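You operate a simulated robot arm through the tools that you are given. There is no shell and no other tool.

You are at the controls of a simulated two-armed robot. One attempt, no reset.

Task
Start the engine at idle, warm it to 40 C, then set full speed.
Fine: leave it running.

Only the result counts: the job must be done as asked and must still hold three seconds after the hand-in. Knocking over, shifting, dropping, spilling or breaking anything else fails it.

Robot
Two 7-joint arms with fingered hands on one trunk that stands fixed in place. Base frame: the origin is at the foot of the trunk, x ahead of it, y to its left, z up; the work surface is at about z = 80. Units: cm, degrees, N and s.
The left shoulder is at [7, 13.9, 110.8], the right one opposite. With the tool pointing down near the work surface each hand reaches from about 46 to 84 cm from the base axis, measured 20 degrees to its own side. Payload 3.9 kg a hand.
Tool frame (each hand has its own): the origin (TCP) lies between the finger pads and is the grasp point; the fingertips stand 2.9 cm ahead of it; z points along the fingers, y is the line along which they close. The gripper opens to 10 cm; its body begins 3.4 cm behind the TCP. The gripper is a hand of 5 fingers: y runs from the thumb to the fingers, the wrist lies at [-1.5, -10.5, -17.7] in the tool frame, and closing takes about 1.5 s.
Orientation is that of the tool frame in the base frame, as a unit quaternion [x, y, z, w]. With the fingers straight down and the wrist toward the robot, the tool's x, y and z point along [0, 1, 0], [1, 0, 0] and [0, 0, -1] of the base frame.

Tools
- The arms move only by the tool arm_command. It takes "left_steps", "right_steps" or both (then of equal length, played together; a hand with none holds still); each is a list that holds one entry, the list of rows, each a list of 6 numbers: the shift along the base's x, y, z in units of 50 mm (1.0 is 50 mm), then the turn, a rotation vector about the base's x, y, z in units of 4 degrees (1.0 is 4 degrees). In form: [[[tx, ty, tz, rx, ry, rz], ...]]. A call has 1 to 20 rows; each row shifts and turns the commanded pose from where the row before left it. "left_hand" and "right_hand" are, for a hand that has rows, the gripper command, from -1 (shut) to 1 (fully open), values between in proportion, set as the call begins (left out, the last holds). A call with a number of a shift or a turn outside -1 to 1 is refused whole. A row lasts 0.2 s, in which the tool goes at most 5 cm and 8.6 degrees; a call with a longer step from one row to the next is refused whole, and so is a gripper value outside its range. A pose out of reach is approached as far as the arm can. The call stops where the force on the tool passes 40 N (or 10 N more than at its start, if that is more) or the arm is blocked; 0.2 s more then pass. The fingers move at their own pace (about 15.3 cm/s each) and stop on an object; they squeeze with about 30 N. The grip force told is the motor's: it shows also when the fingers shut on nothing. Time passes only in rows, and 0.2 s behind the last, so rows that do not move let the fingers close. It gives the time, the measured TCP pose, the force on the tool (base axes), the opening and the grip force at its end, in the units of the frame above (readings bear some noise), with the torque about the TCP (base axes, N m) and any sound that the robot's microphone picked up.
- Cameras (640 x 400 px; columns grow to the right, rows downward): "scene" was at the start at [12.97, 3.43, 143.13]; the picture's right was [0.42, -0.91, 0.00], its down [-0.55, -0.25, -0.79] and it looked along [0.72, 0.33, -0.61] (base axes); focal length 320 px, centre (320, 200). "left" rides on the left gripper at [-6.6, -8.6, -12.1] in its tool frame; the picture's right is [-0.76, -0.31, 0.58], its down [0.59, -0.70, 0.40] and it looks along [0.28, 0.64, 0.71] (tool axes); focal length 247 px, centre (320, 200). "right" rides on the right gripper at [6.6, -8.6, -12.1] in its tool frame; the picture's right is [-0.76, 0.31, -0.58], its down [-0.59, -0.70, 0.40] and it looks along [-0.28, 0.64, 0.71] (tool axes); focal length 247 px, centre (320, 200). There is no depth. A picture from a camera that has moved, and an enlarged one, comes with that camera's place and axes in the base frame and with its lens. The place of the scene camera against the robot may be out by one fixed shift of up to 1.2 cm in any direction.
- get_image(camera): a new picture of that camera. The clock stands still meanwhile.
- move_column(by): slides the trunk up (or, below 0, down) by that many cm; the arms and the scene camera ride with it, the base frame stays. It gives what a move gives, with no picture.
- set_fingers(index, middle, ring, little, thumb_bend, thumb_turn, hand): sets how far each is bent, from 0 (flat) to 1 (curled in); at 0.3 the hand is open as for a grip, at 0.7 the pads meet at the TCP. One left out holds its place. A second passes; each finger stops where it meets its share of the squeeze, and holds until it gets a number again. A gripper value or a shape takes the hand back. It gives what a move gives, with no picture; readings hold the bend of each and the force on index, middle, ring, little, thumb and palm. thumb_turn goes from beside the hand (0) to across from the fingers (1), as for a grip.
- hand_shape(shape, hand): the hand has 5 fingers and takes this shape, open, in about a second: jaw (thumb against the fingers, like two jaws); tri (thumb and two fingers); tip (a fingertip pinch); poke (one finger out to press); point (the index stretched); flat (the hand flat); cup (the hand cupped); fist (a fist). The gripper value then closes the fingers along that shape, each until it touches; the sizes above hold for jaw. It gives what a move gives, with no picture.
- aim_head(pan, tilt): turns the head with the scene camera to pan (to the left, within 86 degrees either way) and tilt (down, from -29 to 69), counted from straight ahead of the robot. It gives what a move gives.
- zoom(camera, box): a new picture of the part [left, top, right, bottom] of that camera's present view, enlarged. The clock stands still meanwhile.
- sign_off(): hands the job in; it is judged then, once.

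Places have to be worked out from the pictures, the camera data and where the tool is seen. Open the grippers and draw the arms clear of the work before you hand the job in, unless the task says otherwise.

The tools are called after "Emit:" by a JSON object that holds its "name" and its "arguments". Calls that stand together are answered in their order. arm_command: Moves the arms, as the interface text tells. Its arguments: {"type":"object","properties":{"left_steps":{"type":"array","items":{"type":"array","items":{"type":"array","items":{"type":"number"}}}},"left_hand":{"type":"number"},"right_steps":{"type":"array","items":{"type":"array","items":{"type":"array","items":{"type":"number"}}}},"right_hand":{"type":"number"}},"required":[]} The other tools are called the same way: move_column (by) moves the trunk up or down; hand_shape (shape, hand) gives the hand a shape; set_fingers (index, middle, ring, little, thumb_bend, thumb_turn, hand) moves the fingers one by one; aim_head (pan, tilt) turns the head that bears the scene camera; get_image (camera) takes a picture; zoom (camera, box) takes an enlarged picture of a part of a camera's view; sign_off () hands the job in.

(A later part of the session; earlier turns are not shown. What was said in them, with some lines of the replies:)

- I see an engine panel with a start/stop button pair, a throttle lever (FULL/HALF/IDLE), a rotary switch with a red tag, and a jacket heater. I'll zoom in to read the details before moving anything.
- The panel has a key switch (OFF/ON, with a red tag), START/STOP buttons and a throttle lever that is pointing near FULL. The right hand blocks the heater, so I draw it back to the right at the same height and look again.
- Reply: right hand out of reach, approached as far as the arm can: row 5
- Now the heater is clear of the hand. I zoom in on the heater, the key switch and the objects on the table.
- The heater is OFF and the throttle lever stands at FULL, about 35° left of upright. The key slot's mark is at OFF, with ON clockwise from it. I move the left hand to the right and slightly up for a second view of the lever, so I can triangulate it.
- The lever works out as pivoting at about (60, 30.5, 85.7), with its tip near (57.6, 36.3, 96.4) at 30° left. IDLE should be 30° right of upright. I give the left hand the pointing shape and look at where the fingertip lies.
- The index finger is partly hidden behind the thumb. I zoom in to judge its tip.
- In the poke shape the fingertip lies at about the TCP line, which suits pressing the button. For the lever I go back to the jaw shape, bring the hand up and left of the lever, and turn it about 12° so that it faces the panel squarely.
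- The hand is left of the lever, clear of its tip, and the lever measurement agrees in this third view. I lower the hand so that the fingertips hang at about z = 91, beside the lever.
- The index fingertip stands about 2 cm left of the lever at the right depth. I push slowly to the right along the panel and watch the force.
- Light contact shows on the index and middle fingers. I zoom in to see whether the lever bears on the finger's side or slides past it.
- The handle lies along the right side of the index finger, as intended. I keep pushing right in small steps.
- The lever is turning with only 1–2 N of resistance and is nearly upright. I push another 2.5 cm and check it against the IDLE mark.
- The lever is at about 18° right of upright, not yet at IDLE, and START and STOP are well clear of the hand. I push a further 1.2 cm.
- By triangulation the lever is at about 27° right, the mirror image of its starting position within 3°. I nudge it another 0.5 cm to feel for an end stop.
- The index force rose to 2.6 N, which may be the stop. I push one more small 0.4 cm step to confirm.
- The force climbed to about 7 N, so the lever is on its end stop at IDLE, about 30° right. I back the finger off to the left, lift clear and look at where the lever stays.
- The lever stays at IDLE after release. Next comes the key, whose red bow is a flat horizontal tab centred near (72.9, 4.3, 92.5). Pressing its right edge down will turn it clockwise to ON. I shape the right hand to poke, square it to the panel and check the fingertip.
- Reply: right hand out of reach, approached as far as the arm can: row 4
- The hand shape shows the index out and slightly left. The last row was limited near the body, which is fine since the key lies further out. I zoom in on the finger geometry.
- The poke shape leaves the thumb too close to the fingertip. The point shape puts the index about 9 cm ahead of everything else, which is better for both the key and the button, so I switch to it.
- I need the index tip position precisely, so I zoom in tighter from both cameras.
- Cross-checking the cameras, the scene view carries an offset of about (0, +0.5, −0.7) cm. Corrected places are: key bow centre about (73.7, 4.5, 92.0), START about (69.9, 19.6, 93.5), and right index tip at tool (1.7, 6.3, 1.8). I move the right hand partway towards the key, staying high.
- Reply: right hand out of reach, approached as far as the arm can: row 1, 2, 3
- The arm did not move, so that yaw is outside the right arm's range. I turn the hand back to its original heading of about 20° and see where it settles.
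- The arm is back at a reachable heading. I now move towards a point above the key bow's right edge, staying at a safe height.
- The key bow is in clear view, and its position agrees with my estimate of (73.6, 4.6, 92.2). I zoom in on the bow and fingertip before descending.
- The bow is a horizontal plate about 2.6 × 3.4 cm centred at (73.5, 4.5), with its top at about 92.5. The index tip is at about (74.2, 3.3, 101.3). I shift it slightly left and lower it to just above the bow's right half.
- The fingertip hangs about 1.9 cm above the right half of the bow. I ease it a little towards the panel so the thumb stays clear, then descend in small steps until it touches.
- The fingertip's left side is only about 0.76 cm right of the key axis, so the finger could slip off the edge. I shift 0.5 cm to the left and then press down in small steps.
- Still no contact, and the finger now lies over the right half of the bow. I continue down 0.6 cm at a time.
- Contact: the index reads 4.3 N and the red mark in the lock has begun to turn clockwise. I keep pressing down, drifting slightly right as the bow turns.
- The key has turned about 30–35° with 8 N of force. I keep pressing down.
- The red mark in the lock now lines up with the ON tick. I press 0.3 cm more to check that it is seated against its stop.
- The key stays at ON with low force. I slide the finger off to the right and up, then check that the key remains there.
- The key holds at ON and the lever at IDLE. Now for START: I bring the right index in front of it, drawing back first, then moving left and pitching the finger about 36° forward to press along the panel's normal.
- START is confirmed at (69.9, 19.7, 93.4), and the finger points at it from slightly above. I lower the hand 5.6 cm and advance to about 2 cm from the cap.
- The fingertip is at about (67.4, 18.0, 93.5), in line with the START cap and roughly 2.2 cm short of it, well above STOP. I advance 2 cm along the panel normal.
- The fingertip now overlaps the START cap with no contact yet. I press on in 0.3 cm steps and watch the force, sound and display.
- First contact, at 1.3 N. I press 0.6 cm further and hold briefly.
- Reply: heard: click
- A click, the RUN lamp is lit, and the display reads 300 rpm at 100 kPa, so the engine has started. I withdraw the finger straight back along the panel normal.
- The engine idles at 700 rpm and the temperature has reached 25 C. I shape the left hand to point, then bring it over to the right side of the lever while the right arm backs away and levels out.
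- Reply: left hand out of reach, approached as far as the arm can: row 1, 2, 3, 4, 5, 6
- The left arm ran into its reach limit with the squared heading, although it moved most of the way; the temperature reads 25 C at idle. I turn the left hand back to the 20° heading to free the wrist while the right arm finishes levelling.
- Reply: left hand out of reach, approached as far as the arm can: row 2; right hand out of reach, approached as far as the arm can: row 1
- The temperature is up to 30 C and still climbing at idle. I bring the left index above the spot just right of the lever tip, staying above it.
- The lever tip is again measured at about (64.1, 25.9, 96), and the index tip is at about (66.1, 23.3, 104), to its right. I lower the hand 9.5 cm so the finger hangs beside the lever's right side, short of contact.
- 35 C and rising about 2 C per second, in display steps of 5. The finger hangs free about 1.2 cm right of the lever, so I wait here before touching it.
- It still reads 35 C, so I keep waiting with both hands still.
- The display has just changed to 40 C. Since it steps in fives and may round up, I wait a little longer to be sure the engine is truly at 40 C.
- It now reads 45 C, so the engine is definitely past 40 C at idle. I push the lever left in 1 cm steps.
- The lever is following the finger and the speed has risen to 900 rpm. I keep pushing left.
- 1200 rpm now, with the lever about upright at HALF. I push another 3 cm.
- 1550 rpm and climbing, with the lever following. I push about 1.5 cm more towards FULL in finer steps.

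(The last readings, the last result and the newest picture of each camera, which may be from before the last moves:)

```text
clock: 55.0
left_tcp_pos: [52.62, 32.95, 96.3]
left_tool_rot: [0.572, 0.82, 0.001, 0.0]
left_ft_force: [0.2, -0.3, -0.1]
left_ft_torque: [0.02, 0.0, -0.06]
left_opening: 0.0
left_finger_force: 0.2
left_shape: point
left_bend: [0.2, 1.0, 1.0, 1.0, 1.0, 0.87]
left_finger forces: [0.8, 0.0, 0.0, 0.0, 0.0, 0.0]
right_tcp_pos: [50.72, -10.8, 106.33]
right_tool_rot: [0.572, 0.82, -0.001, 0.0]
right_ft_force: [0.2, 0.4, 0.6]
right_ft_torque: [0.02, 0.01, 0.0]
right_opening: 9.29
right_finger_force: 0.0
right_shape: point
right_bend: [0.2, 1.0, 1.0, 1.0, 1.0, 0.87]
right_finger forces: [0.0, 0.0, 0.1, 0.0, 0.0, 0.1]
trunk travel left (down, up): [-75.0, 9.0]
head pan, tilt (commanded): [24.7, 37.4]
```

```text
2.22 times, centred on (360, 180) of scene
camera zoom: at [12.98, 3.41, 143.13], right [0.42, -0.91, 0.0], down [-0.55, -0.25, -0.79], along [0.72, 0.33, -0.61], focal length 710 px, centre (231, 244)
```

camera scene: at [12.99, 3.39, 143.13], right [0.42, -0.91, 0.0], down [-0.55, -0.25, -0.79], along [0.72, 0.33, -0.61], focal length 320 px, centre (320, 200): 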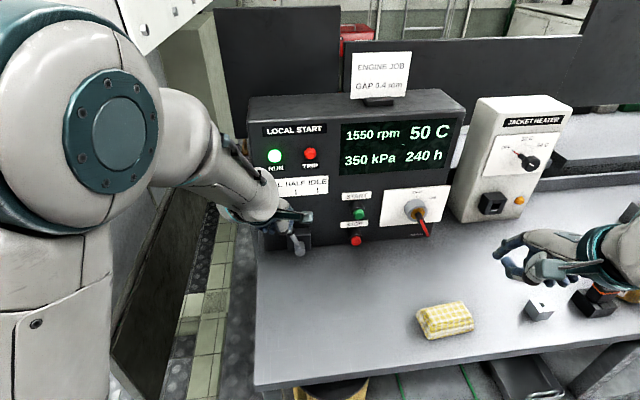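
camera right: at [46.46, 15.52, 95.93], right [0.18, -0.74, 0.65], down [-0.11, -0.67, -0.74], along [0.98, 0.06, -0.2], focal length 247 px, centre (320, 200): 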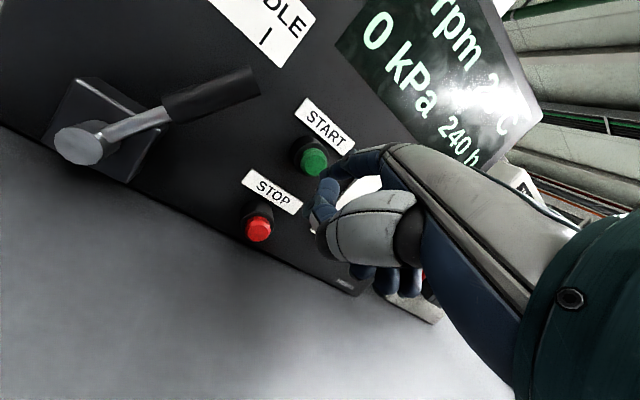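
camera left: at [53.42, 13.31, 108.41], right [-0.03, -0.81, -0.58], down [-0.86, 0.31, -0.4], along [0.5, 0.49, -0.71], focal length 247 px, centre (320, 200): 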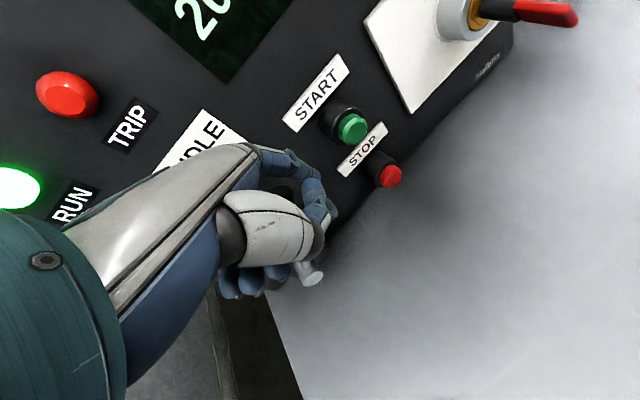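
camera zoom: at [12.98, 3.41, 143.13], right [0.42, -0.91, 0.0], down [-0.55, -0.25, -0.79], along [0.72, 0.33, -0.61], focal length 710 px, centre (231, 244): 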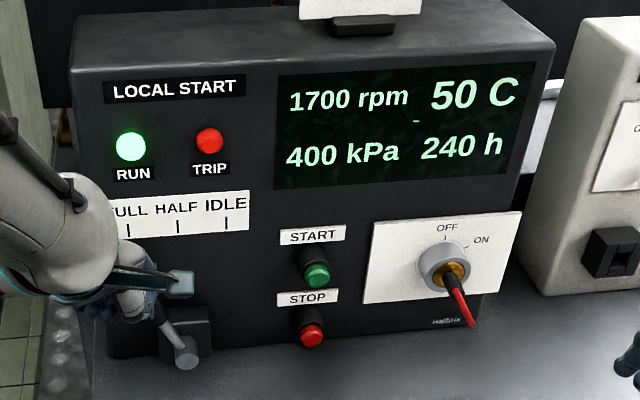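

1700 rpm and still no stop felt. I carry on another 0.8 cm in small steps.

Emit:
{"name": "arm_command", "arguments": {"left_steps": [[[-0.032, 0.051, 0, 0, 0, 0], [-0.032, 0.051, 0, 0, 0, 0], [-0.021, 0.034, 0, 0, 0, 0], [0, 0, 0, 0, 0, 0]]]}}

Emit:
{"name": "zoom", "arguments": {"camera": "scene", "box": [240, 90, 480, 270]}}

```text
clock: 56.0
left_tcp_pos: [52.32, 33.57, 96.38]
left_tool_rot: [0.572, 0.82, 0.001, -0.001]
left_ft_force: [0.7, -0.5, -0.6]
left_ft_torque: [-0.01, 0.02, -0.02]
left_opening: 0.0
left_finger_force: 0.0
left_shape: point
left_bend: [0.2, 1.0, 1.0, 1.0, 1.0, 0.87]
left_finger forces: [0.7, 0.1, 0.1, 0.0, 0.0, 0.0]
right_tcp_pos: [50.84, -10.66, 106.45]
right_tool_rot: [0.573, 0.82, 0.0, -0.001]
right_ft_force: [0.0, 0.3, 0.6]
right_ft_torque: [0.0, 0.0, 0.02]
right_opening: 9.31
right_finger_force: 0.1
right_shape: point
right_bend: [0.2, 1.0, 1.0, 1.0, 1.0, 0.87]
right_finger forces: [0.0, 0.1, 0.0, 0.0, 0.0, 0.0]
trunk travel left (down, up): [-75.0, 9.0]
head pan, tilt (commanded): [24.7, 37.4]
```

```text
2.22 times, centred on (360, 180) of scene
camera zoom: at [12.98, 3.41, 143.13], right [0.42, -0.91, 0.0], down [-0.55, -0.25, -0.79], along [0.72, 0.33, -0.61], focal length 710 px, centre (231, 244)
```

zoom: 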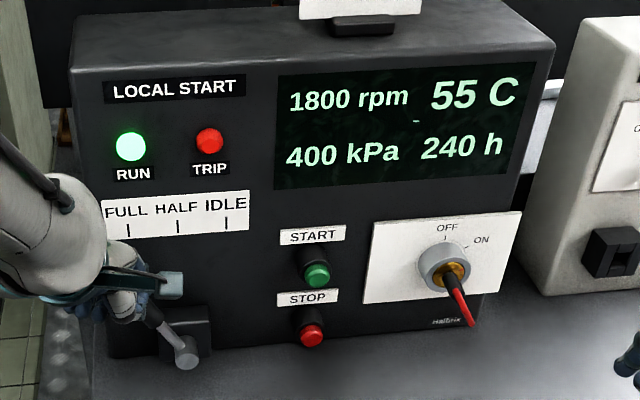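

1800 rpm and 55 C. There is still no end stop, so I keep pushing gently.

Emit:
{"name": "arm_command", "arguments": {"left_steps": [[[-0.032, 0.051, 0, 0, 0, 0], [-0.032, 0.051, 0, 0, 0, 0], [-0.021, 0.034, 0, 0, 0, 0], [0, 0, 0, 0, 0, 0]]]}}

Emit:
{"name": "zoom", "arguments": {"camera": "scene", "box": [240, 90, 480, 270]}}

Emit:
{"name": "zoom", "arguments": {"camera": "left", "box": [200, 80, 440, 300]}}

```text
clock: 57.0
left_tcp_pos: [51.93, 34.23, 96.41]
left_tool_rot: [0.572, 0.82, 0.002, 0.0]
left_ft_force: [2.1, -4.6, 0.3]
left_ft_torque: [-0.09, -0.05, -0.34]
left_opening: 0.01
left_finger_force: 0.0
left_shape: point
left_bend: [0.19, 1.0, 1.0, 1.0, 1.0, 0.87]
left_finger forces: [4.7, 0.0, 0.0, 0.0, 0.0, 0.1]
right_tcp_pos: [50.79, -10.75, 106.27]
right_tool_rot: [0.572, 0.82, 0.001, 0.0]
right_ft_force: [-0.5, -0.3, -0.5]
right_ft_torque: [0.02, 0.0, -0.01]
right_opening: 9.32
right_finger_force: 0.0
right_shape: point
right_bend: [0.2, 1.0, 1.0, 1.0, 1.0, 0.87]
right_finger forces: [0.1, 0.0, 0.1, 0.0, 0.0, 0.0]
trunk travel left (down, up): [-75.0, 9.0]
head pan, tilt (commanded): [24.7, 37.4]
```

```text
2.22 times, centred on (360, 180) of scene
camera zoom: at [13.01, 3.31, 143.13], right [0.42, -0.91, 0.0], down [-0.55, -0.25, -0.79], along [0.72, 0.33, -0.61], focal length 710 px, centre (231, 244)
```

zoom: 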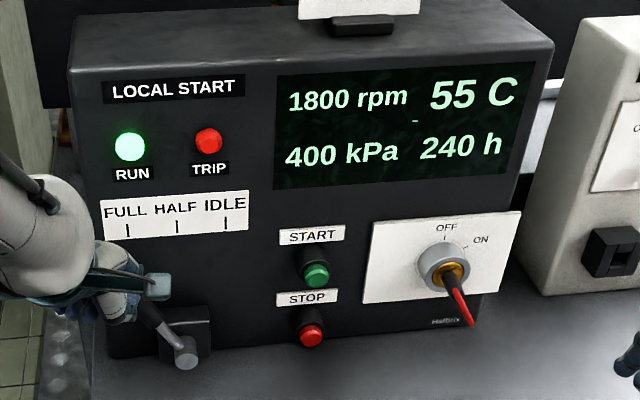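

```text
1.82 times, centred on (320, 190) of left
camera zoom: at [46.04, 25.09, 108.52], right [-0.03, -0.81, -0.58], down [-0.86, 0.31, -0.4], along [0.51, 0.49, -0.71], focal length 449 px, centre (320, 218)
```

zoom: 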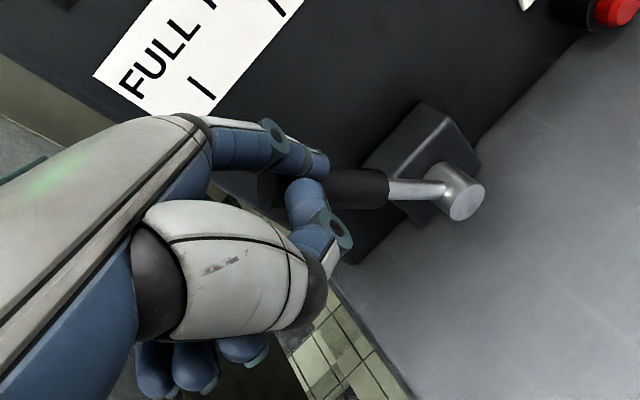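

The force has risen to about 5 N at the left stop, and the speed is steady at 1800 rpm at FULL. I back the finger off to the right, lift straight up and retreat.

Emit:
{"name": "arm_command", "arguments": {"left_steps": [[[0.08, -0.13, 0, 0, 0, 0], [0.16, -0.255, 0.05, 0, 0, 0], [0, 0, 0.4, 0, 0, 0], [0, 0, 0.7, 0, 0, 0], [-0.3, 0, 0.7, 0, 0, 0], [-0.5, 0.1, 0.2, 0, 0, 0], [-0.4, 0.1, 0, 0, 0, 0], [0, 0, 0, 0, 0, 0]]]}}

Emit:
{"name": "get_image", "arguments": {"camera": "scene"}}

Emit:
{"name": "get_image", "arguments": {"camera": "left"}}

```text
clock: 58.8
left_tcp_pos: [47.81, 33.87, 106.23]
left_tool_rot: [0.572, 0.82, -0.005, 0.006]
left_ft_force: [-0.3, 0.0, 0.6]
left_ft_torque: [0.03, 0.0, -0.03]
left_opening: 9.31
left_finger_force: 0.0
left_shape: point
left_bend: [0.2, 1.0, 1.0, 1.0, 1.0, 0.87]
left_finger forces: [0.0, 0.0, 0.0, 0.0, 0.0, 0.0]
left hand out of reach, approached as far as the arm can: row 7
right_tcp_pos: [50.77, -10.86, 106.39]
right_tool_rot: [0.572, 0.82, 0.0, -0.001]
right_ft_force: [-0.4, -0.3, 0.2]
right_ft_torque: [0.0, -0.02, -0.03]
right_opening: 9.31
right_finger_force: 0.0
right_shape: point
right_bend: [0.2, 1.0, 1.0, 1.0, 1.0, 0.87]
right_finger forces: [0.0, 0.0, 0.0, 0.1, 0.0, 0.0]
trunk travel left (down, up): [-75.0, 9.0]
head pan, tilt (commanded): [24.7, 37.4]
```

```text
taken
camera scene: at [13.0, 3.27, 143.13], right [0.42, -0.91, 0.0], down [-0.55, -0.25, -0.79], along [0.72, 0.33, -0.61], focal length 320 px, centre (320, 200)
```

scene: 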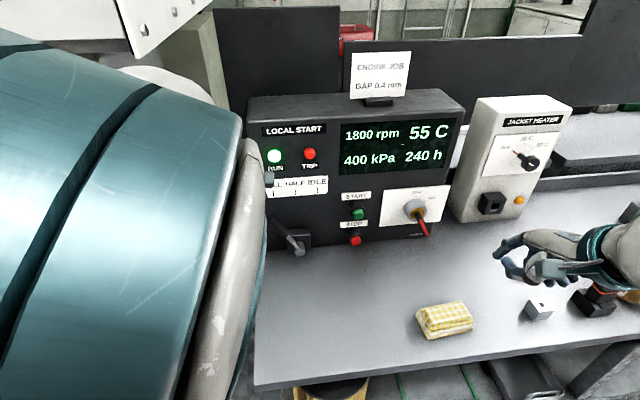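

```text
taken
camera left: at [42.01, 24.93, 118.41], right [-0.02, -0.82, -0.57], down [-0.86, 0.3, -0.41], along [0.51, 0.48, -0.72], focal length 247 px, centre (320, 200)
```

left: 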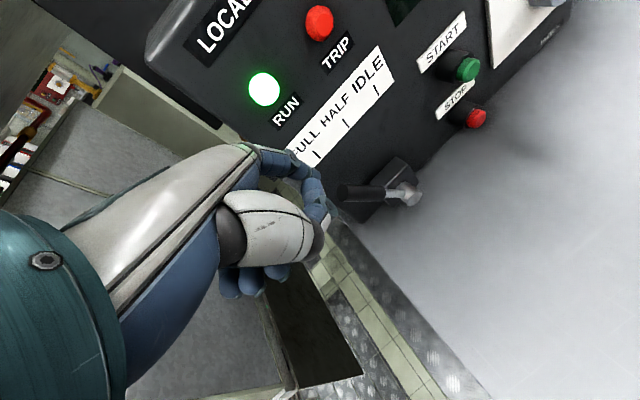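

The lever rests at FULL after release: 1800 rpm, 400 kPa, RUN lit and 55 C. I open both hands while they are well clear of everything and take a final look.

Emit:
{"name": "hand_shape", "arguments": {"shape": "jaw", "hand": "left"}}

Emit:
{"name": "hand_shape", "arguments": {"shape": "jaw", "hand": "right"}}

Emit:
{"name": "get_image", "arguments": {"camera": "scene"}}

Emit:
{"name": "zoom", "arguments": {"camera": "scene", "box": [240, 90, 480, 270]}}

```text
clock: 59.7
left_tcp_pos: [47.8, 34.03, 105.9]
left_tool_rot: [0.571, 0.821, -0.006, 0.004]
left_ft_force: [-0.3, -0.1, 0.5]
left_ft_torque: [-0.02, 0.02, 0.02]
left_opening: 9.99
left_finger_force: 0.1
left_shape: jaw
left_bend: [0.3, 0.3, 0.3, 0.3, 0.3, 0.97]
left_finger forces: [0.0, 0.0, 0.0, 0.1, 0.0, 0.0]
right_tcp_pos: [50.8, -10.61, 106.4]
right_tool_rot: [0.573, 0.82, 0.0, -0.001]
right_ft_force: [-0.4, -0.6, -0.5]
right_ft_torque: [-0.01, 0.06, 0.0]
right_opening: 9.3
right_finger_force: 0.0
right_shape: point
right_bend: [0.2, 1.0, 1.0, 1.0, 1.0, 0.87]
right_finger forces: [0.0, 0.0, 0.0, 0.1, 0.0, 0.0]
trunk travel left (down, up): [-75.0, 9.0]
head pan, tilt (commanded): [24.7, 37.4]
```

```text
clock: 60.6
left_tcp_pos: [47.73, 34.0, 106.05]
left_tool_rot: [0.571, 0.821, -0.006, 0.004]
left_ft_force: [0.3, -0.2, -0.2]
left_ft_torque: [0.01, 0.01, 0.02]
left_opening: 9.97
left_finger_force: 0.0
left_shape: jaw
left_bend: [0.3, 0.3, 0.3, 0.3, 0.3, 0.97]
left_finger forces: [0.0, 0.0, 0.0, 0.0, 0.1, 0.0]
right_tcp_pos: [50.77, -10.67, 106.42]
right_tool_rot: [0.572, 0.82, 0.0, -0.001]
right_ft_force: [0.2, 0.7, 0.0]
right_ft_torque: [-0.02, 0.01, 0.0]
right_opening: 9.98
right_finger_force: 0.0
right_shape: jaw
right_bend: [0.3, 0.3, 0.3, 0.3, 0.3, 0.97]
right_finger forces: [0.0, 0.0, 0.0, 0.0, 0.0, 0.0]
trunk travel left (down, up): [-75.0, 9.0]
head pan, tilt (commanded): [24.7, 37.4]
```

```text
taken
camera scene: at [12.97, 3.43, 143.13], right [0.42, -0.91, 0.0], down [-0.55, -0.25, -0.79], along [0.72, 0.33, -0.61], focal length 320 px, centre (320, 200)
```

scene: 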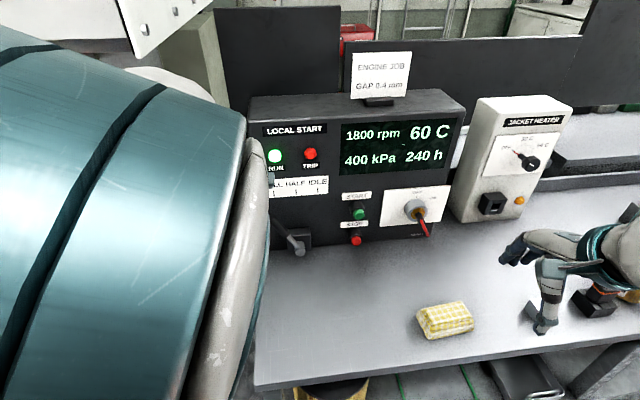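

```text
2.22 times, centred on (360, 180) of scene
camera zoom: at [12.97, 3.43, 143.13], right [0.42, -0.91, 0.0], down [-0.55, -0.25, -0.79], along [0.72, 0.33, -0.61], focal length 710 px, centre (231, 244)
```

zoom: 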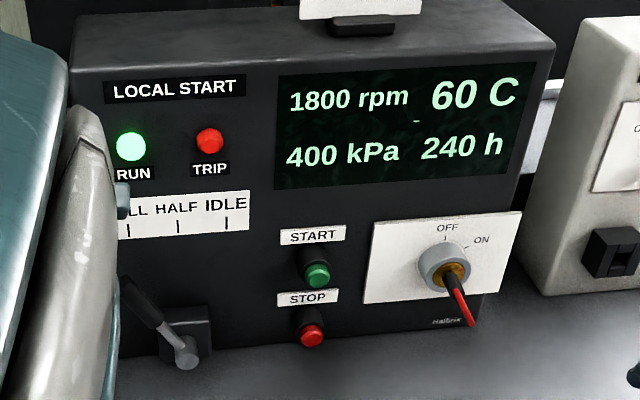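

The engine is running at 1800 rpm with RUN lit and no trip. The lever is at FULL, the key is ON, and both hands are open and clear with nothing else disturbed. I hand the job in.

Emit:
{"name": "sign_off", "arguments": {}}

```text
The job is handed in.
```

The engine is running at full speed and I've handed the job in. At the last look the display read 1800 rpm and 400 kPa, with the RUN lamp lit and no sign of a trip.

- **Idle start:** I moved the throttle lever from FULL to IDLE, turned the key to ON and pressed START. The engine settled at 700 rpm.
- **Warm-up:** It warmed by idling, and I left the jacket heater off. The display moves in 5-degree steps, so I waited until it read 45 C to be sure the engine was past 40 C.
- **Full speed:** I then pushed the lever to its stop at FULL, and it stayed there when released.

Both hands are open and clear of the work, and nothing else on the table was touched. The temperature was still climbing, at 60 C, when I handed in, so I did not see where it levels off.
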